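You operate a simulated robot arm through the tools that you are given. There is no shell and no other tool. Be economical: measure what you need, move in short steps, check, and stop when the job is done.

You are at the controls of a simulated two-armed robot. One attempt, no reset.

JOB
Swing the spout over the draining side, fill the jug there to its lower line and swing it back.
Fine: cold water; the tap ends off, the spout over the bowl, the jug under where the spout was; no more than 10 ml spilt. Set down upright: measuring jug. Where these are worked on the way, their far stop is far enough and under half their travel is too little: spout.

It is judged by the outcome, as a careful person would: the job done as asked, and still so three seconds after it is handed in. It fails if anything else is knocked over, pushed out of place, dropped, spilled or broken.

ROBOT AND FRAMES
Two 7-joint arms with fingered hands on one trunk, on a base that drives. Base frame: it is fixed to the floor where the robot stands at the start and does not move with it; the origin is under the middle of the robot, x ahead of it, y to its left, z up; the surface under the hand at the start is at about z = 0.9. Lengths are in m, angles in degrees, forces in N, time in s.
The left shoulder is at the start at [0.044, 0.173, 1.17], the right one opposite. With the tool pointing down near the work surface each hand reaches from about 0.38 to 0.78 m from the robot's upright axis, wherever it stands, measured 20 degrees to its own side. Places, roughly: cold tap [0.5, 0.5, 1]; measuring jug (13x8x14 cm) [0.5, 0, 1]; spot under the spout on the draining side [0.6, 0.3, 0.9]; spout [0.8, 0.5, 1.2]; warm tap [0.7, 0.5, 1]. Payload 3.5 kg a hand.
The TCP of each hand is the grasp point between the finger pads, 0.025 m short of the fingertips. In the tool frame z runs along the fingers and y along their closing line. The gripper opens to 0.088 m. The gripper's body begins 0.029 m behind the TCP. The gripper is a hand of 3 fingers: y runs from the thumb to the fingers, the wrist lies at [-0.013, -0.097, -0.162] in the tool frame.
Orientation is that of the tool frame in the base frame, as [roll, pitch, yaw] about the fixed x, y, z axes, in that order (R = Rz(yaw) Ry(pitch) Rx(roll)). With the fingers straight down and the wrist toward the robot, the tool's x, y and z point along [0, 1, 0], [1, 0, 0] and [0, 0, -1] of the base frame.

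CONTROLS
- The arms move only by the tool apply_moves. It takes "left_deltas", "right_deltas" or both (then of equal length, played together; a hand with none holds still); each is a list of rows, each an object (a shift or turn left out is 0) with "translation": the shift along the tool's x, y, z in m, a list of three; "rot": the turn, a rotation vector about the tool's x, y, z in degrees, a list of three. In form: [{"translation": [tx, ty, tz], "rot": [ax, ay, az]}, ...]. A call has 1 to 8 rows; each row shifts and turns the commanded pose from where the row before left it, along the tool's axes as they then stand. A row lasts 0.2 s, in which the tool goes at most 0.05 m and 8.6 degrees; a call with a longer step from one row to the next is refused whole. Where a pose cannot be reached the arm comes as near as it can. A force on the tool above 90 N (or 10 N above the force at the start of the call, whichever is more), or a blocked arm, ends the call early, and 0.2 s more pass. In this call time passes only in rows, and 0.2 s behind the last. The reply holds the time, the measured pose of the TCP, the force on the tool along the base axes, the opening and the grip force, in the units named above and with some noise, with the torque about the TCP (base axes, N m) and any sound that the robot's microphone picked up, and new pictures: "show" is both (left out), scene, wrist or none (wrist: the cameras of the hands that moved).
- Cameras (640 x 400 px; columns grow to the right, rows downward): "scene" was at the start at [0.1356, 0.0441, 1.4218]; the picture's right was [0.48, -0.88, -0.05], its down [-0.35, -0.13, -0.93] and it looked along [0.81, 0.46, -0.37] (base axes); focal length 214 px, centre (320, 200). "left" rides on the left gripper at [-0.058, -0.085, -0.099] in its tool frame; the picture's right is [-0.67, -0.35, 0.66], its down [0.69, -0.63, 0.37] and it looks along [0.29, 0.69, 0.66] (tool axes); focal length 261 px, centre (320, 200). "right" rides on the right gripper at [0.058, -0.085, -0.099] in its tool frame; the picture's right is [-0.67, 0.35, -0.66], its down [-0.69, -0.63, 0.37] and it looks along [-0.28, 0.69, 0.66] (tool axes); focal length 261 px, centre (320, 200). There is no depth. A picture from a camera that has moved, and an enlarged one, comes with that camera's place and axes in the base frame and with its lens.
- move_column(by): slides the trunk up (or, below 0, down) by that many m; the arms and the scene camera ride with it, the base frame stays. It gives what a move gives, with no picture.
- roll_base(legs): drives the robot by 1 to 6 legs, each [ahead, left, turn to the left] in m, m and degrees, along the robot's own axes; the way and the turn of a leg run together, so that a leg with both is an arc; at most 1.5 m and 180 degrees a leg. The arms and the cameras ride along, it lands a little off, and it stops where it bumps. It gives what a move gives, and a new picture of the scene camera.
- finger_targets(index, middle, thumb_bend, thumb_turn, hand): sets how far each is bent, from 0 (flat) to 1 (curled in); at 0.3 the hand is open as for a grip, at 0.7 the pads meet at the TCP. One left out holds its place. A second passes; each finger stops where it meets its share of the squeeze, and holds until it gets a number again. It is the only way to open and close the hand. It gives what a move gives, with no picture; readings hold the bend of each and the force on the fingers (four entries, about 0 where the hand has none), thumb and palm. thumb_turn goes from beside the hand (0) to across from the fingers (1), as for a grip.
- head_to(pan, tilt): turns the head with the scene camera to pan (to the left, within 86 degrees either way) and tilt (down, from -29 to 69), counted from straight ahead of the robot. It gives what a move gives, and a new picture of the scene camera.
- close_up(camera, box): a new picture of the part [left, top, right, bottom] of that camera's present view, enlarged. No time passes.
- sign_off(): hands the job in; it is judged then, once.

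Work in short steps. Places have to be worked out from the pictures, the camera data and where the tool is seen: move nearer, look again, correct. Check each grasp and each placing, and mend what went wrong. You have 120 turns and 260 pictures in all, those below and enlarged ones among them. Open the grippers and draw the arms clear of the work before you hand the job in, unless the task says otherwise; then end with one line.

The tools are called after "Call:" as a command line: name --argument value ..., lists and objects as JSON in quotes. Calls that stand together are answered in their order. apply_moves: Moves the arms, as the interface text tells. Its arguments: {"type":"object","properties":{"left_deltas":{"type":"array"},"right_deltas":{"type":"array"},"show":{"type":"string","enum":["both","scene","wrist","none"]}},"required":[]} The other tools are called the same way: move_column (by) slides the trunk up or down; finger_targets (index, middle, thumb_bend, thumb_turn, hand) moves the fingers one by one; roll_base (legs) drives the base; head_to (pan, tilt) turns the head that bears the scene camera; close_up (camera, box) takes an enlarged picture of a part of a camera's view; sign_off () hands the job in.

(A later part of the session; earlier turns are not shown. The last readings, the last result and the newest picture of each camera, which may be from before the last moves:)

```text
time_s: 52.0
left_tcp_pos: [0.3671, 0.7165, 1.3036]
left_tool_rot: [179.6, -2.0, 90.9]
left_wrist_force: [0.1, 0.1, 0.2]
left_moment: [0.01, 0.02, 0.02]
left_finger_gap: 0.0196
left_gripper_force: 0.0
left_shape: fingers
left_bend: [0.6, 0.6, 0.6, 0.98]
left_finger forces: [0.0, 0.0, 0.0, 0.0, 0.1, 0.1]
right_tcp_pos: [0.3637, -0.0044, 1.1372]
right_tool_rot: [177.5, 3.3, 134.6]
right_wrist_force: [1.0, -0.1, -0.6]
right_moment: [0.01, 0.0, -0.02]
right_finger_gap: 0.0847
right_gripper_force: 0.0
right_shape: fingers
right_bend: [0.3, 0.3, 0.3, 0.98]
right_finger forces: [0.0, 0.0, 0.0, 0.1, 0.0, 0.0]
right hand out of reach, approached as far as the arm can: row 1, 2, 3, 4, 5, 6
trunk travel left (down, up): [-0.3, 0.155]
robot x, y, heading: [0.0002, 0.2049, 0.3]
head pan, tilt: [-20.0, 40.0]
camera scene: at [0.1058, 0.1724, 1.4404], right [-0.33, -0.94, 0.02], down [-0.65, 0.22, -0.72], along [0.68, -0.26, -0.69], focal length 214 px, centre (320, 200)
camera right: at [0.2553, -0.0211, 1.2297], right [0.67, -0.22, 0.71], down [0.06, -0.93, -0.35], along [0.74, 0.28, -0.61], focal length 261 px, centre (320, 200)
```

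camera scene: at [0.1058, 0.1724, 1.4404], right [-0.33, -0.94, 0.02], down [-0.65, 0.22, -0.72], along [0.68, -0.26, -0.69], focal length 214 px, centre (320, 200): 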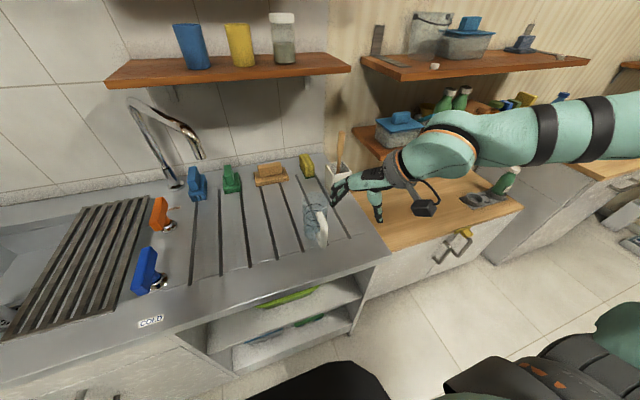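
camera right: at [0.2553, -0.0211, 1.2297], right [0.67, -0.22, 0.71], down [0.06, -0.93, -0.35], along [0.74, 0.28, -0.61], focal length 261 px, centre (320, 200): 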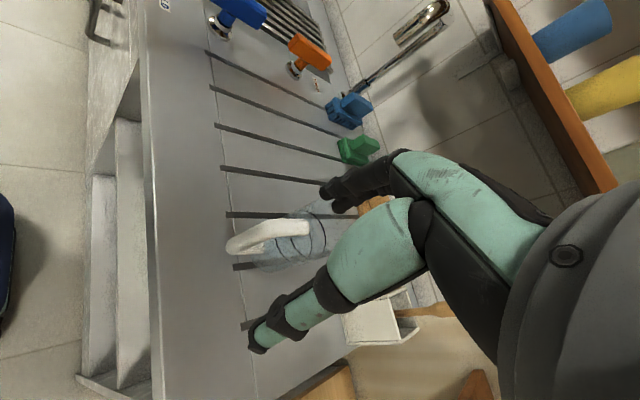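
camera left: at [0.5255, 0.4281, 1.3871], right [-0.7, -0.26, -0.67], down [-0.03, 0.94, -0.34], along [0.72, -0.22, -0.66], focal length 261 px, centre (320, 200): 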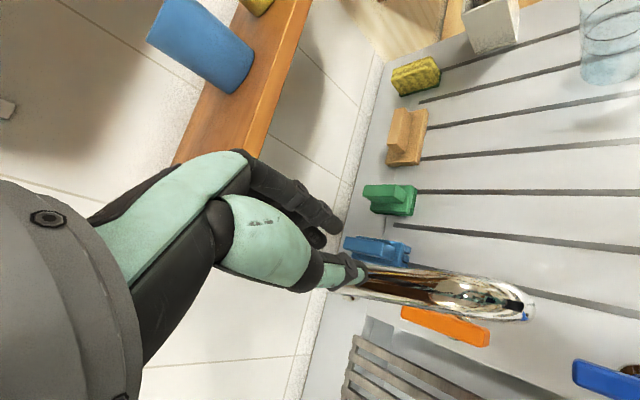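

The turn stops at about 135°. The hand is probably too close to the body, so I'll move it forward and up and try the rest of the turn there.

Call:
apply_moves --right_deltas '[{"translation": [-0.0105, 0.03, -0.02]}, {"translation": [-0.0105, 0.03, -0.02]}, {"translation": [-0.0105, 0.03, -0.02]}, {"rot": [0, 0, -8.5]}, {"rot": [0, 0, -8.5]}, {"rot": [0, 0, -8.5]}, {"rot": [0, 0, -8.5]}]' --show "scene"

```text
time_s: 53.6
left_tcp_pos: [0.3657, 0.7181, 1.3032]
left_tool_rot: [179.4, -1.9, 91.1]
left_wrist_force: [-0.5, 0.3, -0.6]
left_moment: [-0.01, 0.02, 0.0]
left_finger_gap: 0.0197
left_gripper_force: 0.1
left_shape: fingers
left_bend: [0.6, 0.6, 0.6, 0.98]
left_finger forces: [0.0, 0.0, 0.0, 0.0, 0.0, 0.0]
right_tcp_pos: [0.297, 0.1421, 1.0867]
right_tool_rot: [179.2, 4.8, 168.0]
right_wrist_force: [0.3, -0.1, -0.4]
right_moment: [0.0, 0.01, 0.01]
right_finger_gap: 0.0848
right_gripper_force: 0.1
right_shape: fingers
right_bend: [0.3, 0.3, 0.3, 0.98]
right_finger forces: [0.0, 0.0, 0.1, 0.1, 0.1, 0.1]
right hand out of reach, approached as far as the arm can: row 1, 2, 3, 4, 5, 6, 7
trunk travel left (down, up): [-0.3, 0.155]
robot x, y, heading: [-0.0013, 0.2063, 0.3]
head pan, tilt: [-20.0, 40.0]
camera scene: at [0.1045, 0.1734, 1.4405], right [-0.33, -0.94, 0.02], down [-0.65, 0.22, -0.73], along [0.68, -0.26, -0.69], focal length 214 px, centre (320, 200)
```

scene: 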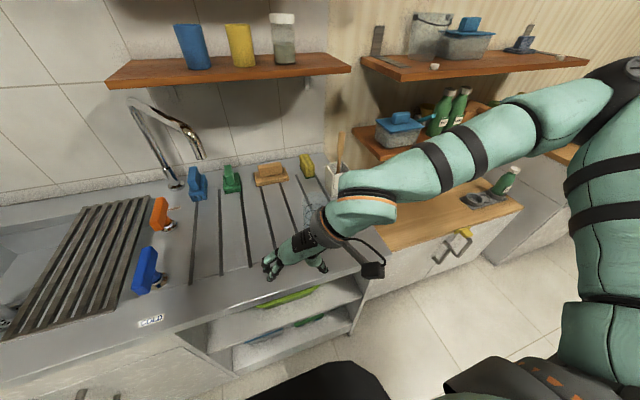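

My commands kept accumulating past the unreachable pose, so the commanded yaw has overshot to about 263°. I'll unwind it until measured and commanded agree again.

Call:
apply_moves --right_deltas '[{"rot": [0, 0, 8.5]}, {"rot": [0, 0, 8.5]}, {"rot": [0, 0, 8.5]}, {"rot": [0, 0, 8.5]}, {"rot": [0, 0, 8.5]}, {"rot": [0, 0, 8.5]}, {"rot": [0, 0, 8.5]}, {"rot": [0, 0, 8.5]}]' --show "scene"

Call:
apply_moves --right_deltas '[{"rot": [0, 0, 8.5]}, {"rot": [0, 0, 8.5]}, {"rot": [0, 0, 8.5]}]' --show "scene"

```text
time_s: 55.4
left_tcp_pos: [0.3656, 0.7183, 1.304]
left_tool_rot: [179.6, -1.8, 91.0]
left_wrist_force: [-0.9, 0.0, 0.2]
left_moment: [0.0, -0.03, 0.01]
left_finger_gap: 0.0194
left_gripper_force: 0.0
left_shape: fingers
left_bend: [0.6, 0.6, 0.6, 0.98]
left_finger forces: [0.1, 0.0, 0.0, 0.1, 0.0, 0.0]
right_tcp_pos: [0.3298, 0.1027, 1.1694]
right_tool_rot: [176.1, 1.4, 100.5]
right_wrist_force: [-0.2, -0.4, 0.7]
right_moment: [-0.02, 0.02, -0.01]
right_finger_gap: 0.0844
right_gripper_force: 0.1
right_shape: fingers
right_bend: [0.3, 0.3, 0.3, 0.98]
right_finger forces: [0.0, 0.1, 0.0, 0.0, 0.0, 0.1]
right hand out of reach, approached as far as the arm can: row 3, 4, 5, 6, 7, 8
trunk travel left (down, up): [-0.3, 0.155]
robot x, y, heading: [0.0032, 0.2019, 0.5]
head pan, tilt: [-20.0, 40.0]
camera scene: at [0.1049, 0.1745, 1.4405], right [-0.33, -0.94, 0.02], down [-0.65, 0.21, -0.73], along [0.68, -0.26, -0.69], focal length 214 px, centre (320, 200)
```

scene: 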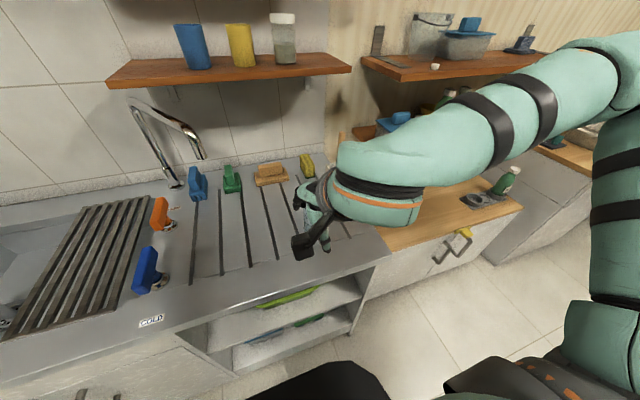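

```text
time_s: 56.2
left_tcp_pos: [0.3663, 0.7168, 1.3031]
left_tool_rot: [179.4, -1.9, 91.1]
left_wrist_force: [0.1, -0.4, -0.2]
left_moment: [0.0, -0.02, 0.01]
left_finger_gap: 0.0196
left_gripper_force: 0.1
left_shape: fingers
left_bend: [0.6, 0.6, 0.6, 0.98]
left_finger forces: [0.0, 0.0, 0.0, 0.1, 0.0, 0.1]
right_tcp_pos: [0.3379, 0.0515, 1.1902]
right_tool_rot: [175.8, -0.4, 75.1]
right_wrist_force: [-0.7, -1.1, -0.1]
right_moment: [-0.01, 0.0, 0.02]
right_finger_gap: 0.0849
right_gripper_force: 0.0
right_shape: fingers
right_bend: [0.3, 0.3, 0.3, 0.98]
right_finger forces: [0.1, 0.0, 0.0, 0.0, 0.0, 0.0]
right hand out of reach, approached as far as the arm can: row 1, 2, 3
trunk travel left (down, up): [-0.3, 0.155]
robot x, y, heading: [0.0033, 0.2042, 0.4]
head pan, tilt: [-20.0, 40.0]
camera scene: at [0.1048, 0.1735, 1.4405], right [-0.33, -0.94, 0.02], down [-0.65, 0.22, -0.73], along [0.68, -0.26, -0.69], focal length 214 px, centre (320, 200)
```

scene: 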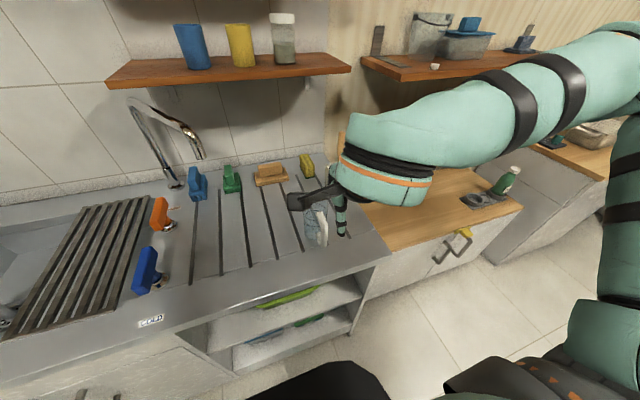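

I'll probe how commanded and measured poses relate with a small forward and upward move.

Call:
apply_moves --right_deltas '[{"translation": [0, 0.03, -0.03]}, {"translation": [0, 0.03, -0.03]}]' --show "none"

```text
time_s: 56.8
left_tcp_pos: [0.3656, 0.7179, 1.3041]
left_tool_rot: [179.5, -1.8, 91.0]
left_wrist_force: [0.8, 0.1, 0.8]
left_moment: [0.02, 0.01, -0.01]
left_finger_gap: 0.0199
left_gripper_force: 0.1
left_shape: fingers
left_bend: [0.6, 0.6, 0.6, 0.98]
left_finger forces: [0.1, 0.0, 0.1, 0.1, 0.0, 0.1]
right_tcp_pos: [0.3908, 0.0394, 1.255]
right_tool_rot: [175.9, -0.4, 75.1]
right_wrist_force: [0.1, 1.4, -0.1]
right_moment: [-0.01, -0.04, -0.01]
right_finger_gap: 0.0846
right_gripper_force: 0.0
right_shape: fingers
right_bend: [0.3, 0.3, 0.3, 0.98]
right_finger forces: [0.0, 0.0, 0.0, 0.0, 0.1, 0.0]
trunk travel left (down, up): [-0.3, 0.155]
robot x, y, heading: [-0.001, 0.2074, 0.1]
head pan, tilt: [-20.0, 40.0]
```

The arm follows properly again. The far turn just needs the hand further across my body, meaning the base further right. I'll check what is on my right before driving there.

Call:
head_to --pan -65 --tilt 30

```text
time_s: 57.9
left_tcp_pos: [0.3662, 0.7182, 1.3034]
left_tool_rot: [179.5, -1.8, 91.0]
left_wrist_force: [0.1, -1.7, 0.0]
left_moment: [0.03, 0.0, 0.0]
left_finger_gap: 0.0193
left_gripper_force: 0.0
left_shape: fingers
left_bend: [0.6, 0.6, 0.6, 0.98]
left_finger forces: [0.0, 0.1, 0.1, 0.1, 0.0, 0.0]
right_tcp_pos: [0.3918, 0.0386, 1.2542]
right_tool_rot: [175.9, -0.4, 75.2]
right_wrist_force: [0.0, -0.2, 0.6]
right_moment: [0.0, -0.04, 0.03]
right_finger_gap: 0.0849
right_gripper_force: 0.1
right_shape: fingers
right_bend: [0.3, 0.3, 0.3, 0.98]
right_finger forces: [0.1, 0.0, 0.0, 0.0, 0.1, 0.1]
trunk travel left (down, up): [-0.3, 0.155]
robot x, y, heading: [-0.0006, 0.2032, 0.2]
head pan, tilt: [-65.0, 30.0]
camera scene: at [0.0651, 0.1208, 1.4585], right [-0.9, -0.43, 0.06], down [-0.27, 0.45, -0.85], along [0.34, -0.78, -0.52], focal length 214 px, centre (320, 200)
```

scene: 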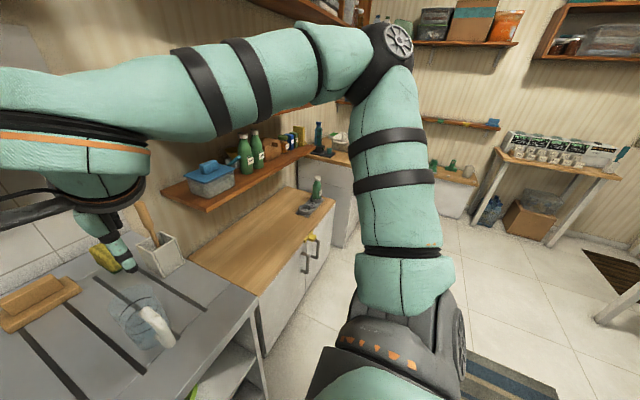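

The right side is free. First I'll test whether the turn works with the hand further across the body, near (0.50, 0.25), at a safe height.

Call:
apply_moves --right_deltas '[{"translation": [0.0438, 0.007, 0]}, {"translation": [0.0438, 0.007, 0]}, {"translation": [0.0438, 0.007, 0]}, {"translation": [0.0438, 0.007, 0]}, {"rot": [0, 0, -8.5]}, {"rot": [0, 0, -8.5]}, {"rot": [0, 0, -8.5]}, {"rot": [0, 0, -8.5]}]' --show "none"

Call:
apply_moves --right_deltas '[{"rot": [0, 0, -8.5]}, {"rot": [0, 0, -8.5]}, {"rot": [0, 0, -8.5]}, {"rot": [0, 0, -8.5]}]' --show "none"

```text
time_s: 59.7
left_tcp_pos: [0.366, 0.7163, 1.3042]
left_tool_rot: [179.5, -1.7, 91.1]
left_wrist_force: [0.4, -0.9, -0.6]
left_moment: [0.04, -0.02, 0.01]
left_finger_gap: 0.0195
left_gripper_force: 0.0
left_shape: fingers
left_bend: [0.6, 0.6, 0.6, 0.98]
left_finger forces: [0.0, 0.0, 0.0, 0.0, 0.0, 0.0]
right_tcp_pos: [0.3976, 0.0555, 1.2513]
right_tool_rot: [176.4, 2.0, 109.4]
right_wrist_force: [0.3, 0.3, -0.6]
right_moment: [0.01, -0.02, -0.01]
right_finger_gap: 0.0847
right_gripper_force: 0.0
right_shape: fingers
right_bend: [0.3, 0.3, 0.3, 0.98]
right_finger forces: [0.0, 0.1, 0.1, 0.0, 0.0, 0.0]
right hand out of reach, approached as far as the arm can: row 1, 2, 3, 4
trunk travel left (down, up): [-0.3, 0.155]
robot x, y, heading: [0.0003, 0.2018, 0.4]
head pan, tilt: [-65.0, 30.0]
```

```text
time_s: 60.7
left_tcp_pos: [0.3672, 0.7184, 1.3029]
left_tool_rot: [179.6, -1.8, 91.0]
left_wrist_force: [0.0, -0.3, 0.5]
left_moment: [-0.02, -0.01, 0.02]
left_finger_gap: 0.0197
left_gripper_force: 0.0
left_shape: fingers
left_bend: [0.6, 0.6, 0.6, 0.98]
left_finger forces: [0.0, 0.0, 0.0, 0.0, 0.0, 0.0]
right_tcp_pos: [0.3638, 0.1032, 1.2143]
right_tool_rot: [177.8, 4.0, 142.5]
right_wrist_force: [0.5, -0.5, 0.2]
right_moment: [0.0, 0.0, 0.01]
right_finger_gap: 0.0845
right_gripper_force: 0.1
right_shape: fingers
right_bend: [0.3, 0.3, 0.3, 0.98]
right_finger forces: [0.0, 0.0, 0.0, 0.0, 0.0, 0.0]
right hand out of reach, approached as far as the arm can: row 3, 4
trunk travel left (down, up): [-0.3, 0.155]
robot x, y, heading: [-0.0016, 0.2026, 0.3]
head pan, tilt: [-65.0, 30.0]
```

The arm seems to have wandered into an awkward branch. I'll return it to its starting posture (yaw 90°, higher up) and see whether it can move left again.

Call:
apply_moves --right_deltas '[{"translation": [0, 0, -0.03], "rot": [0, 0, 8.5]}, {"translation": [0, 0, -0.03], "rot": [0, 0, 8.5]}, {"translation": [0, 0, -0.03], "rot": [0, 0, 8.5]}, {"translation": [0, 0, -0.03], "rot": [0, 0, 8.5]}, {"translation": [0, 0, -0.03], "rot": [0, 0, 8.5]}, {"translation": [0, 0, -0.03], "rot": [0, 0, 8.5]}]' --show "none"

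Call:
apply_moves --right_deltas '[{"translation": [0.04, 0, 0]}, {"translation": [0.04, 0, 0]}, {"translation": [0.04, 0, 0]}]' --show "scene"

```text
time_s: 62.1
left_tcp_pos: [0.3671, 0.716, 1.3039]
left_tool_rot: [179.5, -1.8, 91.0]
left_wrist_force: [-0.3, 0.1, 0.5]
left_moment: [0.0, -0.01, 0.02]
left_finger_gap: 0.0199
left_gripper_force: 0.0
left_shape: fingers
left_bend: [0.6, 0.6, 0.6, 0.98]
left_finger forces: [0.0, 0.1, 0.1, 0.1, 0.0, 0.0]
right_tcp_pos: [0.3559, 0.0775, 1.4022]
right_tool_rot: [175.9, 0.8, 92.1]
right_wrist_force: [-0.4, 0.4, 0.1]
right_moment: [-0.02, 0.0, -0.01]
right_finger_gap: 0.0848
right_gripper_force: 0.0
right_shape: fingers
right_bend: [0.3, 0.3, 0.3, 0.98]
right_finger forces: [0.0, 0.1, 0.0, 0.0, 0.0, 0.1]
right hand out of reach, approached as far as the arm can: row 6
trunk travel left (down, up): [-0.3, 0.155]
robot x, y, heading: [-0.0002, 0.2017, 0.5]
head pan, tilt: [-65.0, 30.0]
```

```text
time_s: 62.9
left_tcp_pos: [0.3654, 0.7175, 1.303]
left_tool_rot: [179.5, -1.8, 91.0]
left_wrist_force: [0.1, 0.7, 0.8]
left_moment: [0.0, -0.03, -0.01]
left_finger_gap: 0.0196
left_gripper_force: 0.0
left_shape: fingers
left_bend: [0.6, 0.6, 0.6, 0.98]
left_finger forces: [0.0, 0.1, 0.1, 0.0, 0.0, 0.0]
right_tcp_pos: [0.354, 0.0793, 1.4025]
right_tool_rot: [175.8, 0.8, 92.1]
right_wrist_force: [-0.1, -0.5, -0.1]
right_moment: [0.0, 0.02, 0.01]
right_finger_gap: 0.0847
right_gripper_force: 0.0
right_shape: fingers
right_bend: [0.3, 0.3, 0.3, 0.98]
right_finger forces: [0.0, 0.0, 0.1, 0.0, 0.0, 0.0]
right hand out of reach, approached as far as the arm can: row 1, 2, 3
trunk travel left (down, up): [-0.3, 0.155]
robot x, y, heading: [0.0044, 0.2049, 0.3]
head pan, tilt: [-65.0, 30.0]
camera scene: at [0.0646, 0.1208, 1.4585], right [-0.9, -0.43, 0.06], down [-0.27, 0.45, -0.85], along [0.34, -0.78, -0.52], focal length 214 px, centre (320, 200)
```

scene: 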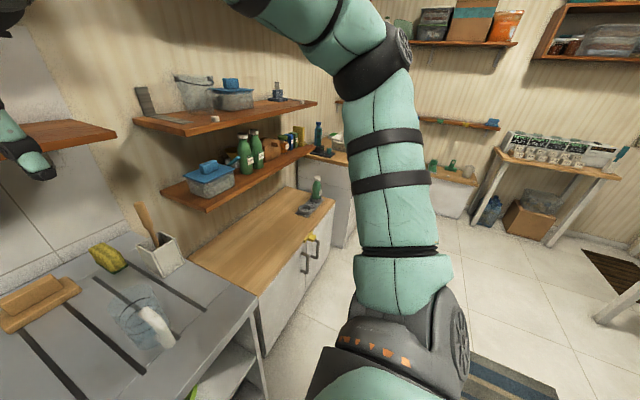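

A joint is at its limit. I'll backtrack by taking the hand out to the right and lower, where it moved freely before, and then come left again.

Call:
apply_moves --right_deltas '[{"translation": [-0.037, 0.0075, 0.025]}, {"translation": [-0.037, 0.0075, 0.025]}, {"translation": [-0.037, 0.0075, 0.025]}, {"translation": [-0.037, 0.0075, 0.025]}, {"translation": [-0.037, 0.0075, 0.025]}, {"translation": [-0.037, 0.0075, 0.025]}]' --show "scene"

Call:
apply_moves --right_deltas '[{"translation": [0.04, 0, 0.01]}, {"translation": [0.04, 0, 0.01]}, {"translation": [0.04, 0, 0.01]}, {"translation": [0.04, 0, 0]}, {"translation": [0.04, 0, 0]}]' --show "scene"

```text
time_s: 64.3
left_tcp_pos: [0.3671, 0.7154, 1.304]
left_tool_rot: [179.5, -1.9, 91.0]
left_wrist_force: [1.0, -1.0, -0.3]
left_moment: [0.03, -0.01, 0.01]
left_finger_gap: 0.0199
left_gripper_force: 0.1
left_shape: fingers
left_bend: [0.6, 0.6, 0.6, 0.98]
left_finger forces: [0.0, 0.1, 0.1, 0.0, 0.0, 0.0]
right_tcp_pos: [0.4178, -0.1447, 1.2587]
right_tool_rot: [176.0, 0.8, 92.2]
right_wrist_force: [0.6, -0.1, 0.5]
right_moment: [0.03, 0.0, -0.01]
right_finger_gap: 0.0848
right_gripper_force: 0.2
right_shape: fingers
right_bend: [0.3, 0.3, 0.3, 0.98]
right_finger forces: [0.0, 0.0, 0.0, 0.0, 0.0, 0.0]
trunk travel left (down, up): [-0.3, 0.155]
robot x, y, heading: [0.0008, 0.2043, 0.4]
head pan, tilt: [-65.0, 30.0]
camera scene: at [0.0657, 0.1189, 1.4583], right [-0.9, -0.43, 0.06], down [-0.27, 0.45, -0.85], along [0.34, -0.78, -0.52], focal length 214 px, centre (320, 200)
```

scene: 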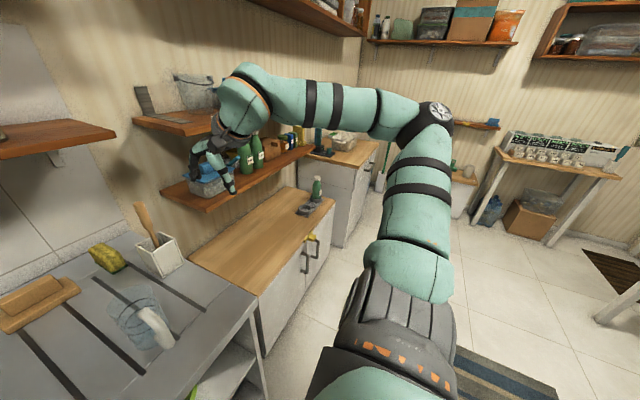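

```text
time_s: 65.5
left_tcp_pos: [0.3684, 0.7184, 1.302]
left_tool_rot: [179.6, -1.8, 91.0]
left_wrist_force: [1.2, -0.2, -0.5]
left_moment: [0.0, 0.03, 0.03]
left_finger_gap: 0.0196
left_gripper_force: 0.0
left_shape: fingers
left_bend: [0.6, 0.6, 0.6, 0.98]
left_finger forces: [0.1, 0.0, 0.0, 0.0, 0.0, 0.1]
right_tcp_pos: [0.4147, 0.0572, 1.2253]
right_tool_rot: [176.0, 0.8, 92.0]
right_wrist_force: [1.2, 0.9, -0.2]
right_moment: [-0.01, 0.03, -0.02]
right_finger_gap: 0.0845
right_gripper_force: 0.0
right_shape: fingers
right_bend: [0.3, 0.3, 0.3, 0.98]
right_finger forces: [0.0, 0.0, 0.0, 0.0, 0.1, 0.1]
trunk travel left (down, up): [-0.3, 0.155]
robot x, y, heading: [-0.0013, 0.2032, 0.2]
head pan, tilt: [-65.0, 30.0]
camera scene: at [0.067, 0.1207, 1.4584], right [-0.9, -0.43, 0.06], down [-0.27, 0.45, -0.85], along [0.34, -0.78, -0.52], focal length 214 px, centre (320, 200)
```

scene: 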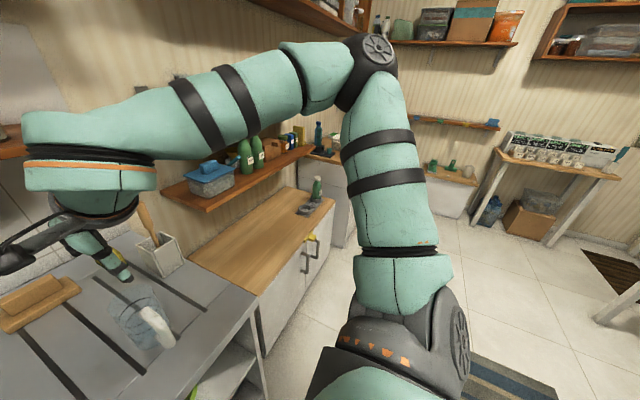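

Good, it's free again. Being too close to the body on the inner side is the problem, so I'll back the base off 0.12 m, extend the arm, and try turning the hand there.

Call:
roll_base --legs '[[-0.12, 0, 0]]'

Call:
apply_moves --right_deltas '[{"translation": [0, 0.045, 0.01]}, {"translation": [0, 0.045, 0.01]}, {"translation": [0, 0.04, 0.01]}, {"rot": [3, 0, -8]}, {"rot": [0, 0, -8.5]}, {"rot": [0, 0, -8.5]}, {"rot": [0, 0, -8.5]}, {"rot": [0, 0, -8.5]}]' --show "none"

Call:
head_to --pan -20 --tilt 35

```text
time_s: 66.8
left_tcp_pos: [0.2487, 0.7157, 1.3018]
left_tool_rot: [179.7, -1.8, 90.8]
left_wrist_force: [0.0, -0.4, 0.1]
left_moment: [-0.01, -0.01, 0.0]
left_finger_gap: 0.0198
left_gripper_force: 0.0
left_shape: fingers
left_bend: [0.6, 0.6, 0.6, 0.98]
left_finger forces: [0.0, 0.0, 0.1, 0.0, 0.0, 0.0]
right_tcp_pos: [0.2946, 0.0568, 1.2238]
right_tool_rot: [176.1, 0.8, 92.2]
right_wrist_force: [-0.4, 0.6, 0.6]
right_moment: [-0.01, 0.03, 0.01]
right_finger_gap: 0.0845
right_gripper_force: 0.0
right_shape: fingers
right_bend: [0.3, 0.3, 0.3, 0.98]
right_finger forces: [0.0, 0.1, 0.1, 0.0, 0.1, 0.0]
trunk travel left (down, up): [-0.3, 0.155]
robot x, y, heading: [-0.1218, 0.2059, 0.4]
head pan, tilt: [-65.0, 30.0]
camera scene: at [-0.0525, 0.1199, 1.4583], right [-0.9, -0.43, 0.06], down [-0.27, 0.45, -0.85], along [0.34, -0.78, -0.52], focal length 214 px, centre (320, 200)
```

scene: 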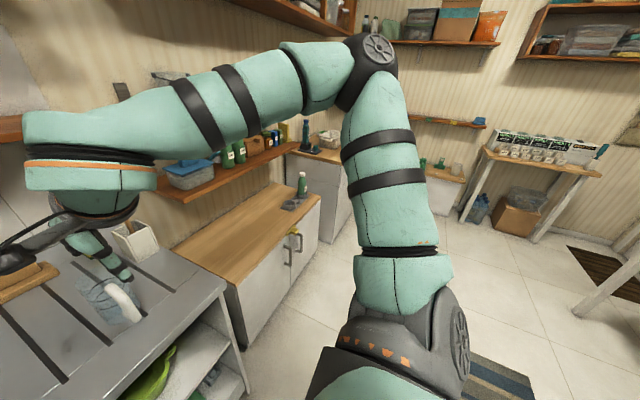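

```text
time_s: 68.6
left_tcp_pos: [0.2463, 0.7171, 1.3017]
left_tool_rot: [179.5, -1.7, 90.9]
left_wrist_force: [-1.0, 0.1, -0.9]
left_moment: [-0.06, 0.03, -0.02]
left_finger_gap: 0.0198
left_gripper_force: 0.0
left_shape: fingers
left_bend: [0.6, 0.6, 0.6, 0.98]
left_finger forces: [0.0, 0.0, 0.1, 0.1, 0.0, 0.0]
right_tcp_pos: [0.3302, 0.0811, 1.1674]
right_tool_rot: [179.5, 1.8, 133.5]
right_wrist_force: [-0.9, 0.3, -0.7]
right_moment: [-0.03, -0.01, 0.0]
right_finger_gap: 0.0848
right_gripper_force: 0.0
right_shape: fingers
right_bend: [0.3, 0.3, 0.3, 0.98]
right_finger forces: [0.1, 0.1, 0.1, 0.0, 0.0, 0.0]
right hand out of reach, approached as far as the arm can: row 2, 3, 7, 8
trunk travel left (down, up): [-0.3, 0.155]
robot x, y, heading: [-0.1177, 0.1995, 0.4]
head pan, tilt: [-65.0, 30.0]
```

```text
time_s: 69.7
left_tcp_pos: [0.2457, 0.7174, 1.3037]
left_tool_rot: [179.6, -1.8, 90.8]
left_wrist_force: [-0.3, -0.6, 0.2]
left_moment: [-0.02, 0.03, 0.0]
left_finger_gap: 0.0198
left_gripper_force: 0.0
left_shape: fingers
left_bend: [0.6, 0.6, 0.6, 0.98]
left_finger forces: [0.0, 0.0, 0.0, 0.0, 0.1, 0.0]
right_tcp_pos: [0.3307, 0.0794, 1.1676]
right_tool_rot: [179.5, 1.7, 133.3]
right_wrist_force: [0.1, -0.6, -0.8]
right_moment: [-0.02, 0.02, -0.03]
right_finger_gap: 0.0849
right_gripper_force: 0.0
right_shape: fingers
right_bend: [0.3, 0.3, 0.3, 0.98]
right_finger forces: [0.0, 0.0, 0.0, 0.0, 0.0, 0.0]
trunk travel left (down, up): [-0.3, 0.155]
robot x, y, heading: [-0.1215, 0.2009, 0.3]
head pan, tilt: [-20.0, 35.0]
camera scene: at [-0.0115, 0.172, 1.4478], right [-0.34, -0.94, 0.02], down [-0.59, 0.19, -0.78], along [0.73, -0.28, -0.62], focal length 214 px, centre (320, 200)
```

scene: 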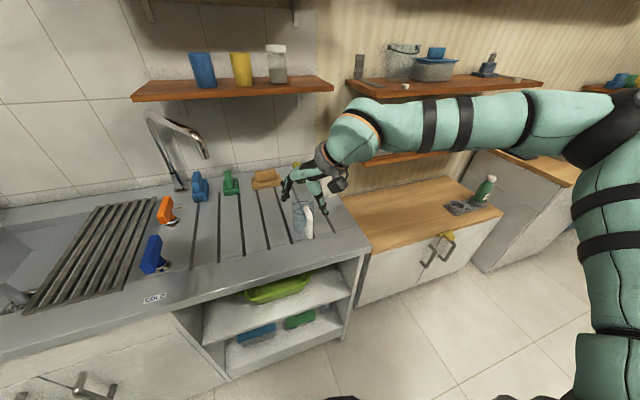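

I'll reset the elbow posture: swing the hand high out to the right, extend it forward, then come left while extended.

Call:
apply_moves --right_deltas '[{"translation": [0, 0, -0.03], "rot": [0, 0, 8.5]}, {"translation": [0, 0, -0.03], "rot": [0, 0, 8.5]}, {"translation": [0, 0, -0.03], "rot": [0, 0, 8.5]}, {"translation": [-0.03, 0, -0.03], "rot": [0, 0, 8.5]}, {"translation": [-0.03, 0, -0.03], "rot": [0, 0, 8]}, {"translation": [-0.045, 0, 0]}, {"translation": [-0.045, 0.01, 0]}, {"translation": [-0.03, 0.03, 0]}]' --show "none"

Call:
apply_moves --right_deltas '[{"translation": [0, 0.045, 0]}, {"translation": [0, 0.045, 0]}, {"translation": [0, 0.045, 0]}, {"translation": [0, 0.045, 0]}]' --show "scene"

```text
time_s: 71.5
left_tcp_pos: [0.2486, 0.7171, 1.3016]
left_tool_rot: [179.7, -1.7, 91.0]
left_wrist_force: [0.7, 0.2, 0.2]
left_moment: [0.01, 0.03, -0.01]
left_finger_gap: 0.0198
left_gripper_force: 0.1
left_shape: fingers
left_bend: [0.6, 0.6, 0.6, 0.98]
left_finger forces: [0.0, 0.0, 0.0, 0.1, 0.1, 0.0]
right_tcp_pos: [0.3911, -0.0988, 1.3223]
right_tool_rot: [178.9, 0.9, 91.9]
right_wrist_force: [0.1, 0.0, 0.9]
right_moment: [0.01, 0.02, -0.02]
right_finger_gap: 0.0846
right_gripper_force: 0.1
right_shape: fingers
right_bend: [0.3, 0.3, 0.3, 0.98]
right_finger forces: [0.0, 0.0, 0.1, 0.0, 0.0, 0.0]
right hand out of reach, approached as far as the arm can: row 3
trunk travel left (down, up): [-0.3, 0.155]
robot x, y, heading: [-0.121, 0.2032, 0.1]
head pan, tilt: [-20.0, 35.0]
```

```text
time_s: 72.5
left_tcp_pos: [0.2475, 0.7174, 1.3034]
left_tool_rot: [179.6, -1.8, 90.9]
left_wrist_force: [0.9, 1.1, -0.6]
left_moment: [-0.01, -0.01, -0.01]
left_finger_gap: 0.0196
left_gripper_force: 0.0
left_shape: fingers
left_bend: [0.6, 0.6, 0.6, 0.98]
left_finger forces: [0.1, 0.0, 0.0, 0.0, 0.0, 0.0]
right_tcp_pos: [0.4427, -0.0763, 1.2956]
right_tool_rot: [178.7, 0.9, 92.0]
right_wrist_force: [0.6, -1.0, 0.4]
right_moment: [-0.02, -0.04, -0.03]
right_finger_gap: 0.085
right_gripper_force: 0.1
right_shape: fingers
right_bend: [0.3, 0.3, 0.3, 0.98]
right_finger forces: [0.0, 0.1, 0.0, 0.0, 0.0, 0.0]
right hand out of reach, approached as far as the arm can: row 1, 2, 3, 4
trunk travel left (down, up): [-0.3, 0.155]
robot x, y, heading: [-0.1216, 0.2051, 0.5]
head pan, tilt: [-20.0, 35.0]
camera scene: at [-0.0116, 0.1727, 1.4479], right [-0.34, -0.94, 0.02], down [-0.59, 0.19, -0.78], along [0.73, -0.28, -0.62], focal length 214 px, centre (320, 200)
```

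scene: 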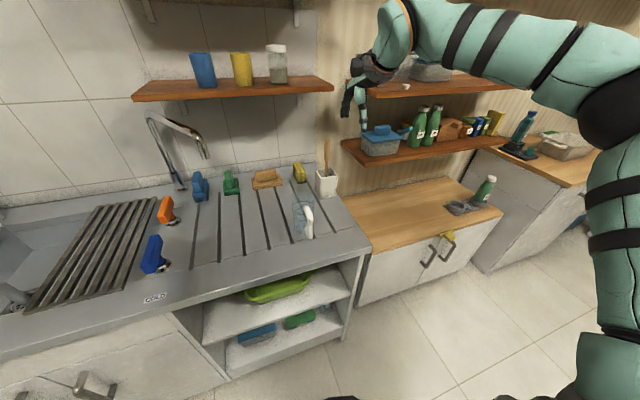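

The hand is too high relative to the shoulder; reach is best with the hand well below it. I'll raise the trunk again, lower the hand, and bring it over toward the jug.

Call:
move_column --by 0.12

Call:
apply_moves --right_deltas '[{"translation": [0, -0.01, 0.045]}, {"translation": [0, -0.01, 0.045]}, {"translation": [0, -0.01, 0.045]}, {"translation": [0, 0, 0.045]}, {"translation": [0.03, 0, 0.035]}, {"translation": [0.035, 0, 0.03]}, {"translation": [0.035, 0, 0]}]' --show "scene"

```text
time_s: 74.0
left_tcp_pos: [0.2472, 0.7162, 1.4239]
left_tool_rot: [179.6, -1.8, 91.0]
left_wrist_force: [-0.1, 0.2, -0.6]
left_moment: [-0.01, 0.01, -0.04]
left_finger_gap: 0.02
left_gripper_force: 0.0
left_shape: fingers
left_bend: [0.6, 0.6, 0.6, 0.98]
left_finger forces: [0.1, 0.1, 0.0, 0.0, 0.0, 0.0]
right_tcp_pos: [0.4191, -0.0774, 1.4478]
right_tool_rot: [175.6, 1.2, 92.0]
right_wrist_force: [0.1, -0.3, 0.4]
right_moment: [0.01, -0.02, -0.04]
right_finger_gap: 0.0847
right_gripper_force: 0.0
right_shape: fingers
right_bend: [0.3, 0.3, 0.3, 0.98]
right_finger forces: [0.0, 0.1, 0.0, 0.0, 0.0, 0.0]
trunk travel left (down, up): [-0.42, 0.035]
robot x, y, heading: [-0.1227, 0.2051, 0.4]
head pan, tilt: [-20.0, 35.0]
```

```text
time_s: 75.6
left_tcp_pos: [0.2468, 0.7176, 1.4231]
left_tool_rot: [179.4, -1.9, 90.9]
left_wrist_force: [-0.5, 0.5, 0.3]
left_moment: [0.02, 0.01, 0.01]
left_finger_gap: 0.0198
left_gripper_force: 0.0
left_shape: fingers
left_bend: [0.6, 0.6, 0.6, 0.98]
left_finger forces: [0.0, 0.1, 0.0, 0.1, 0.0, 0.0]
right_tcp_pos: [0.3662, -0.015, 1.2224]
right_tool_rot: [175.5, 1.0, 92.0]
right_wrist_force: [-0.4, -0.3, 0.1]
right_moment: [-0.04, 0.02, -0.03]
right_finger_gap: 0.0848
right_gripper_force: 0.0
right_shape: fingers
right_bend: [0.3, 0.3, 0.3, 0.98]
right_finger forces: [0.1, 0.1, 0.1, 0.0, 0.0, 0.0]
right hand out of reach, approached as far as the arm can: row 6, 7
trunk travel left (down, up): [-0.42, 0.035]
robot x, y, heading: [-0.1243, 0.2014, 0.5]
head pan, tilt: [-20.0, 35.0]
camera scene: at [-0.0446, 0.1725, 1.5764], right [-0.34, -0.94, 0.0], down [-0.54, 0.19, -0.82], along [0.77, -0.28, -0.58], focal length 214 px, centre (320, 200)
```

scene: 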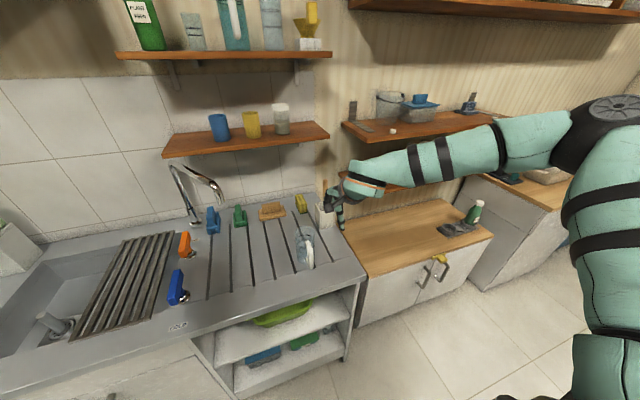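

The arm sticks again when moving left. I'll try turning the hand the other way first, since the earlier turn likely ran a wrist joint to its stop, and then move left.

Call:
apply_moves --right_deltas '[{"translation": [-0.02, 0.02, 0], "rot": [0, 0, 8.5]}, {"translation": [-0.02, 0.02, 0], "rot": [0, 0, 8.5]}, {"rot": [0, 0, 8.5]}, {"rot": [0, 0, 8.5]}, {"rot": [0, 0, 8.5]}, {"rot": [0, 0, 8.5]}]' --show "none"

Call:
apply_moves --right_deltas '[{"translation": [0.03, 0.03, 0]}, {"translation": [0.03, 0.03, 0]}, {"translation": [0.03, 0.0, 0]}, {"translation": [0.03, 0.0, 0]}]' --show "scene"

```text
time_s: 77.0
left_tcp_pos: [0.2475, 0.7152, 1.424]
left_tool_rot: [179.7, -1.8, 90.8]
left_wrist_force: [-0.7, 0.0, -0.2]
left_moment: [0.01, 0.03, 0.01]
left_finger_gap: 0.0198
left_gripper_force: 0.1
left_shape: fingers
left_bend: [0.6, 0.6, 0.6, 0.98]
left_finger forces: [0.0, 0.0, 0.0, 0.0, 0.0, 0.0]
right_tcp_pos: [0.3603, -0.0979, 1.2496]
right_tool_rot: [176.4, -2.8, 41.1]
right_wrist_force: [0.1, 0.4, -0.2]
right_moment: [0.03, 0.03, -0.03]
right_finger_gap: 0.0849
right_gripper_force: 0.1
right_shape: fingers
right_bend: [0.3, 0.3, 0.3, 0.98]
right_finger forces: [0.0, 0.1, 0.0, 0.1, 0.1, 0.1]
right hand out of reach, approached as far as the arm can: row 1, 2, 3, 4, 5, 6
trunk travel left (down, up): [-0.42, 0.035]
robot x, y, heading: [-0.1258, 0.2029, 0.6]
head pan, tilt: [-20.0, 35.0]
```

```text
time_s: 78.0
left_tcp_pos: [0.2481, 0.7177, 1.4234]
left_tool_rot: [179.6, -1.8, 90.9]
left_wrist_force: [0.4, -0.8, 1.0]
left_moment: [0.04, -0.01, -0.01]
left_finger_gap: 0.0195
left_gripper_force: 0.0
left_shape: fingers
left_bend: [0.6, 0.6, 0.6, 0.98]
left_finger forces: [0.1, 0.0, 0.1, 0.0, 0.0, 0.1]
right_tcp_pos: [0.3973, -0.1332, 1.2774]
right_tool_rot: [176.4, -2.8, 41.0]
right_wrist_force: [0.9, 0.3, 0.1]
right_moment: [0.0, 0.03, -0.01]
right_finger_gap: 0.085
right_gripper_force: 0.1
right_shape: fingers
right_bend: [0.3, 0.3, 0.3, 0.98]
right_finger forces: [0.0, 0.0, 0.0, 0.0, 0.0, 0.1]
right hand out of reach, approached as far as the arm can: row 1, 2, 3, 4
trunk travel left (down, up): [-0.42, 0.035]
robot x, y, heading: [-0.1244, 0.1999, 0.6]
head pan, tilt: [-20.0, 35.0]
camera scene: at [-0.0437, 0.172, 1.5763], right [-0.34, -0.94, 0.0], down [-0.54, 0.19, -0.82], along [0.77, -0.28, -0.58], focal length 214 px, centre (320, 200)
```

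scene: 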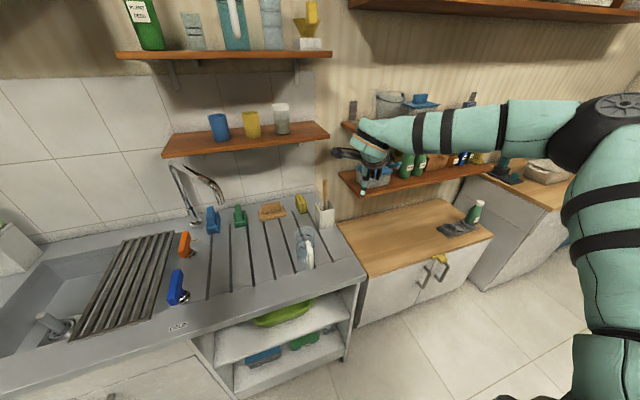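

The wrist is happiest with the hand heading straight ahead of the robot. I'd rather turn the whole robot left so that "ahead" points along +y. First I'll bring the hand back to heading straight ahead.

Call:
apply_moves --right_deltas '[{"rot": [0, 0, -8.5]}, {"rot": [0, 0, -8.5]}, {"rot": [0, 0, -8.5]}, {"rot": [0, 0, -8.5]}, {"rot": [0, 0, -8.5]}, {"rot": [0, 2, -7]}]' --show "none"

Call:
apply_moves --right_deltas '[{"translation": [-0.02, -0.03, 0]}, {"translation": [-0.02, -0.03, 0]}]' --show "none"

```text
time_s: 79.4
left_tcp_pos: [0.2462, 0.716, 1.4247]
left_tool_rot: [179.5, -1.8, 91.0]
left_wrist_force: [0.3, 0.2, 0.1]
left_moment: [-0.01, 0.03, -0.04]
left_finger_gap: 0.0197
left_gripper_force: 0.0
left_shape: fingers
left_bend: [0.6, 0.6, 0.6, 0.98]
left_finger forces: [0.1, 0.0, 0.1, 0.0, 0.1, 0.0]
right_tcp_pos: [0.3967, -0.1346, 1.2765]
right_tool_rot: [175.4, -1.1, 90.7]
right_wrist_force: [-0.1, -0.5, 0.5]
right_moment: [-0.01, -0.02, -0.02]
right_finger_gap: 0.0846
right_gripper_force: 0.0
right_shape: fingers
right_bend: [0.3, 0.3, 0.3, 0.98]
right_finger forces: [0.1, 0.0, 0.0, 0.1, 0.0, 0.0]
trunk travel left (down, up): [-0.42, 0.035]
robot x, y, heading: [-0.1207, 0.2034, 0.4]
head pan, tilt: [-20.0, 35.0]
```

```text
time_s: 80.0
left_tcp_pos: [0.243, 0.713, 1.4247]
left_tool_rot: [179.4, -2.0, 90.9]
left_wrist_force: [0.3, -0.7, -0.2]
left_moment: [0.03, 0.01, -0.02]
left_finger_gap: 0.0197
left_gripper_force: 0.0
left_shape: fingers
left_bend: [0.6, 0.6, 0.6, 0.98]
left_finger forces: [0.0, 0.1, 0.0, 0.0, 0.0, 0.0]
right_tcp_pos: [0.3348, -0.1748, 1.2712]
right_tool_rot: [175.3, -1.2, 90.7]
right_wrist_force: [-0.2, 0.4, -0.2]
right_moment: [0.01, -0.04, 0.0]
right_finger_gap: 0.0846
right_gripper_force: 0.1
right_shape: fingers
right_bend: [0.3, 0.3, 0.3, 0.98]
right_finger forces: [0.0, 0.1, 0.1, 0.0, 0.0, 0.1]
trunk travel left (down, up): [-0.42, 0.035]
robot x, y, heading: [-0.1256, 0.1994, 0.3]
head pan, tilt: [-20.0, 35.0]
```

I'll drive right, then turn 70° left, which should put the right hand roughly over the jug's handle.

Call:
roll_base --legs '[[0, -0.5, 0], [0, 0, 70]]'

Call:
head_to --pan -55 --tilt 45

```text
time_s: 86.0
left_tcp_pos: [-0.4794, 0.2177, 1.423]
left_tool_rot: [179.6, -1.8, 161.2]
left_wrist_force: [-0.1, 0.3, -0.6]
left_moment: [0.01, 0.0, -0.02]
left_finger_gap: 0.0199
left_gripper_force: 0.0
left_shape: fingers
left_bend: [0.6, 0.6, 0.6, 0.98]
left_finger forces: [0.0, 0.1, 0.0, 0.0, 0.0, 0.0]
right_tcp_pos: [0.3895, 0.0038, 1.2709]
right_tool_rot: [175.5, -1.0, 161.0]
right_wrist_force: [-1.2, -0.8, 0.2]
right_moment: [-0.02, 0.01, 0.03]
right_finger_gap: 0.0847
right_gripper_force: 0.0
right_shape: fingers
right_bend: [0.3, 0.3, 0.3, 0.98]
right_finger forces: [0.0, 0.1, 0.1, 0.1, 0.0, 0.0]
trunk travel left (down, up): [-0.42, 0.035]
robot x, y, heading: [-0.116, -0.2998, 70.8]
head pan, tilt: [-20.0, 35.0]
camera scene: at [-0.0626, -0.2409, 1.5763], right [0.77, -0.63, 0.0], down [-0.36, -0.45, -0.82], along [0.52, 0.63, -0.58], focal length 214 px, centre (320, 200)
```

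scene: 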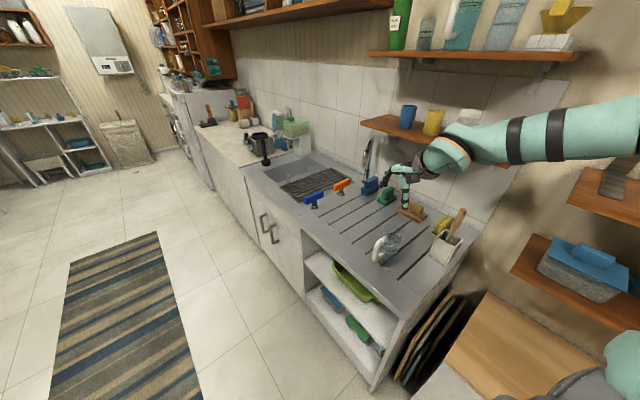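

```text
time_s: 87.0
left_tcp_pos: [-0.4782, 0.2176, 1.4237]
left_tool_rot: [179.6, -1.8, 161.3]
left_wrist_force: [-0.5, 0.9, -0.2]
left_moment: [-0.02, -0.01, 0.0]
left_finger_gap: 0.0197
left_gripper_force: 0.0
left_shape: fingers
left_bend: [0.6, 0.6, 0.6, 0.98]
left_finger forces: [0.0, 0.1, 0.1, 0.1, 0.0, 0.0]
right_tcp_pos: [0.3902, 0.0044, 1.2713]
right_tool_rot: [175.5, -1.0, 160.9]
right_wrist_force: [0.0, 0.0, -0.7]
right_moment: [-0.02, -0.02, 0.0]
right_finger_gap: 0.0847
right_gripper_force: 0.1
right_shape: fingers
right_bend: [0.3, 0.3, 0.3, 0.98]
right_finger forces: [0.1, 0.0, 0.1, 0.1, 0.1, 0.1]
trunk travel left (down, up): [-0.42, 0.035]
robot x, y, heading: [-0.118, -0.2985, 70.3]
head pan, tilt: [-55.0, 45.0]
camera scene: at [-0.0404, -0.2868, 1.5616], right [0.27, -0.96, 0.0], down [-0.68, -0.2, -0.71], along [0.68, 0.19, -0.71], focal length 214 px, centre (320, 200)
```

scene: 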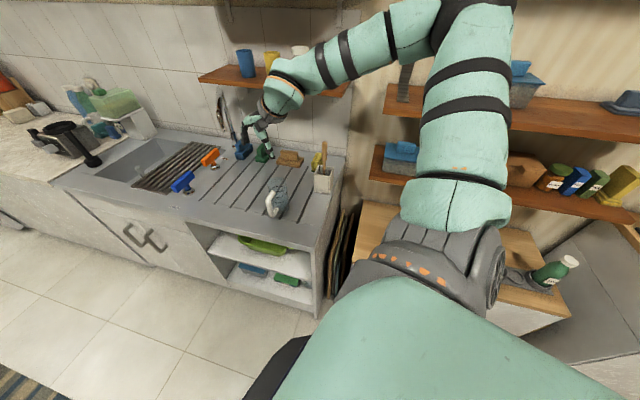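

The hand is close to the handle with the wanted heading (161°). I'll align above the handle, square up the tilt, and lower the trunk.

Call:
apply_moves --right_deltas '[{"translation": [-0.015, 0.02, 0], "rot": [4.5, 0, 0]}, {"translation": [-0.015, 0.021, 0]}]' --show "none"

Call:
move_column --by -0.16

Call:
close_up --camera "scene" --box '[200, 80, 360, 220]'

Call:
close_up --camera "right" --box '[0, 0, 640, 400]'

```text
time_s: 87.6
left_tcp_pos: [-0.4771, 0.2198, 1.4234]
left_tool_rot: [179.6, -1.9, 161.3]
left_wrist_force: [0.1, 0.2, -0.7]
left_moment: [0.01, 0.0, 0.03]
left_finger_gap: 0.0197
left_gripper_force: 0.1
left_shape: fingers
left_bend: [0.6, 0.6, 0.6, 0.98]
left_finger forces: [0.0, 0.0, 0.0, 0.0, 0.0, 0.0]
right_tcp_pos: [0.4316, 0.034, 1.2709]
right_tool_rot: [-179.9, -1.1, 160.9]
right_wrist_force: [0.4, 0.6, 0.2]
right_moment: [0.01, -0.01, -0.01]
right_finger_gap: 0.0848
right_gripper_force: 0.1
right_shape: fingers
right_bend: [0.3, 0.3, 0.3, 0.98]
right_finger forces: [0.0, 0.0, 0.0, 0.1, 0.0, 0.0]
trunk travel left (down, up): [-0.42, 0.035]
robot x, y, heading: [-0.1144, -0.301, 70.6]
head pan, tilt: [-55.0, 45.0]
```

```text
time_s: 89.4
left_tcp_pos: [-0.4785, 0.2176, 1.2634]
left_tool_rot: [179.6, -1.8, 161.3]
left_wrist_force: [0.2, -0.2, 0.5]
left_moment: [0.01, -0.02, 0.02]
left_finger_gap: 0.0199
left_gripper_force: 0.1
left_shape: fingers
left_bend: [0.6, 0.6, 0.6, 0.98]
left_finger forces: [0.1, 0.0, 0.0, 0.0, 0.0, 0.0]
right_tcp_pos: [0.4321, 0.0316, 1.1121]
right_tool_rot: [180.0, -1.0, 161.0]
right_wrist_force: [0.2, 0.0, -0.5]
right_moment: [-0.03, -0.01, 0.01]
right_finger_gap: 0.0843
right_gripper_force: 0.1
right_shape: fingers
right_bend: [0.3, 0.3, 0.3, 0.98]
right_finger forces: [0.1, 0.0, 0.0, 0.1, 0.0, 0.1]
trunk travel left (down, up): [-0.26, 0.195]
robot x, y, heading: [-0.1181, -0.299, 70.8]
head pan, tilt: [-55.0, 45.0]
```

```text
2.86 times, centred on (280, 150) of scene
camera zoom: at [-0.0239, -0.24, 1.3917], right [0.27, -0.96, 0.08], down [-0.7, -0.26, -0.66], along [0.66, 0.12, -0.74], focal length 613 px, centre (434, 343)
```

zoom: 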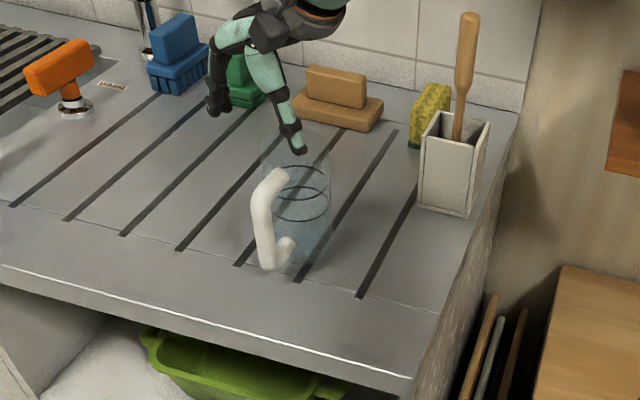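

```text
1.00 times, centred on (320, 200) of right (not enlarged: the box is as wide or as high as the picture)
camera zoom: at [0.3504, -0.0287, 1.2122], right [0.76, 0.11, 0.64], down [0.44, -0.82, -0.38], along [0.49, 0.57, -0.66], focal length 261 px, centre (320, 200)
```

zoom: 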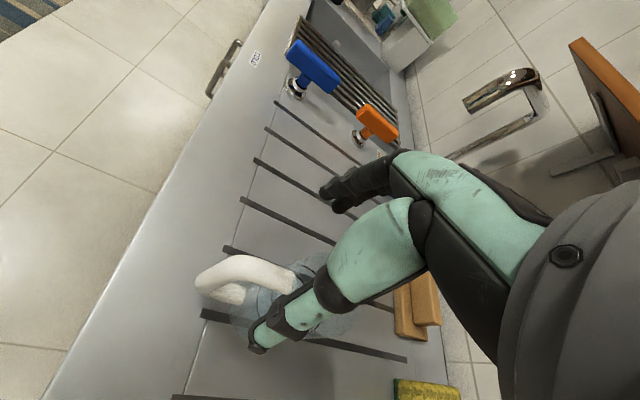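

The handle sits between thumb and fingers by both views. I'll descend to about z=1.005.

Call:
apply_moves --right_deltas '[{"translation": [0.003, 0, 0.036]}, {"translation": [0, 0, 0.036]}, {"translation": [0, 0, 0.03]}]' --show "both"

Call:
close_up --camera "scene" --box '[220, 90, 340, 190]'

```text
time_s: 90.2
left_tcp_pos: [-0.4781, 0.2181, 1.2628]
left_tool_rot: [179.6, -1.8, 161.3]
left_wrist_force: [0.5, -0.6, 0.1]
left_moment: [-0.03, 0.0, 0.01]
left_finger_gap: 0.0198
left_gripper_force: 0.0
left_shape: fingers
left_bend: [0.6, 0.6, 0.6, 0.98]
left_finger forces: [0.0, 0.1, 0.0, 0.0, 0.0, 0.1]
right_tcp_pos: [0.4285, 0.0357, 1.0114]
right_tool_rot: [179.9, -1.2, 161.0]
right_wrist_force: [-0.3, 0.1, -0.1]
right_moment: [-0.01, -0.01, -0.01]
right_finger_gap: 0.0846
right_gripper_force: 0.1
right_shape: fingers
right_bend: [0.3, 0.3, 0.3, 0.98]
right_finger forces: [0.1, 0.1, 0.0, 0.1, 0.0, 0.0]
trunk travel left (down, up): [-0.26, 0.195]
robot x, y, heading: [-0.1157, -0.298, 70.6]
head pan, tilt: [-55.0, 45.0]
camera scene: at [-0.0238, -0.2392, 1.3917], right [0.27, -0.96, 0.08], down [-0.7, -0.26, -0.66], along [0.66, 0.12, -0.74], focal length 214 px, centre (320, 200)
camera right: at [0.3468, -0.0262, 1.1096], right [0.76, 0.11, 0.64], down [0.44, -0.82, -0.38], along [0.48, 0.57, -0.66], focal length 261 px, centre (320, 200)
```

scene: 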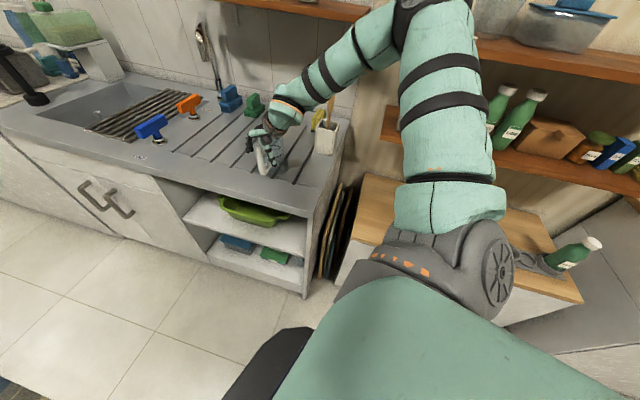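
right: 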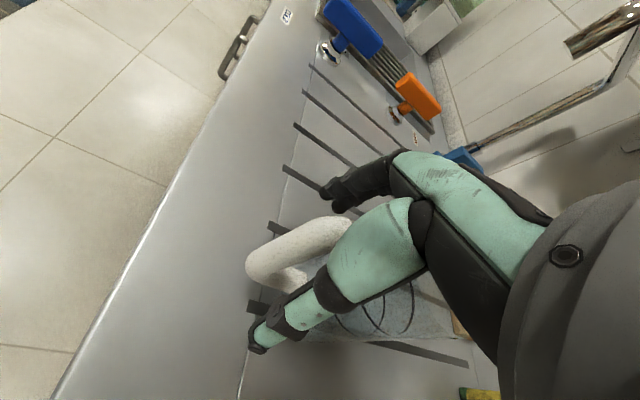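

```text
4.00 times, centred on (280, 140) of scene
camera zoom: at [-0.0238, -0.2392, 1.3917], right [0.27, -0.96, 0.08], down [-0.7, -0.26, -0.66], along [0.66, 0.12, -0.74], focal length 858 px, centre (480, 440)
```

zoom: 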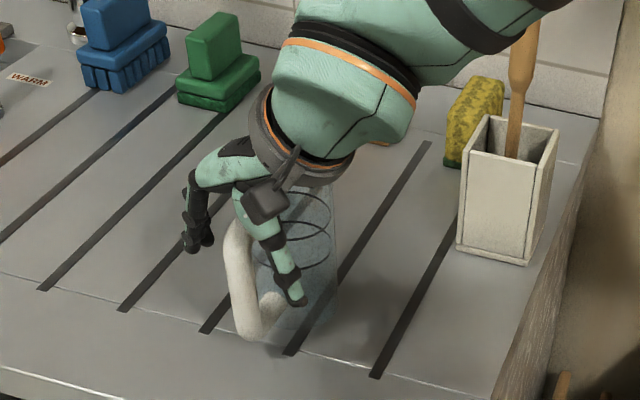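

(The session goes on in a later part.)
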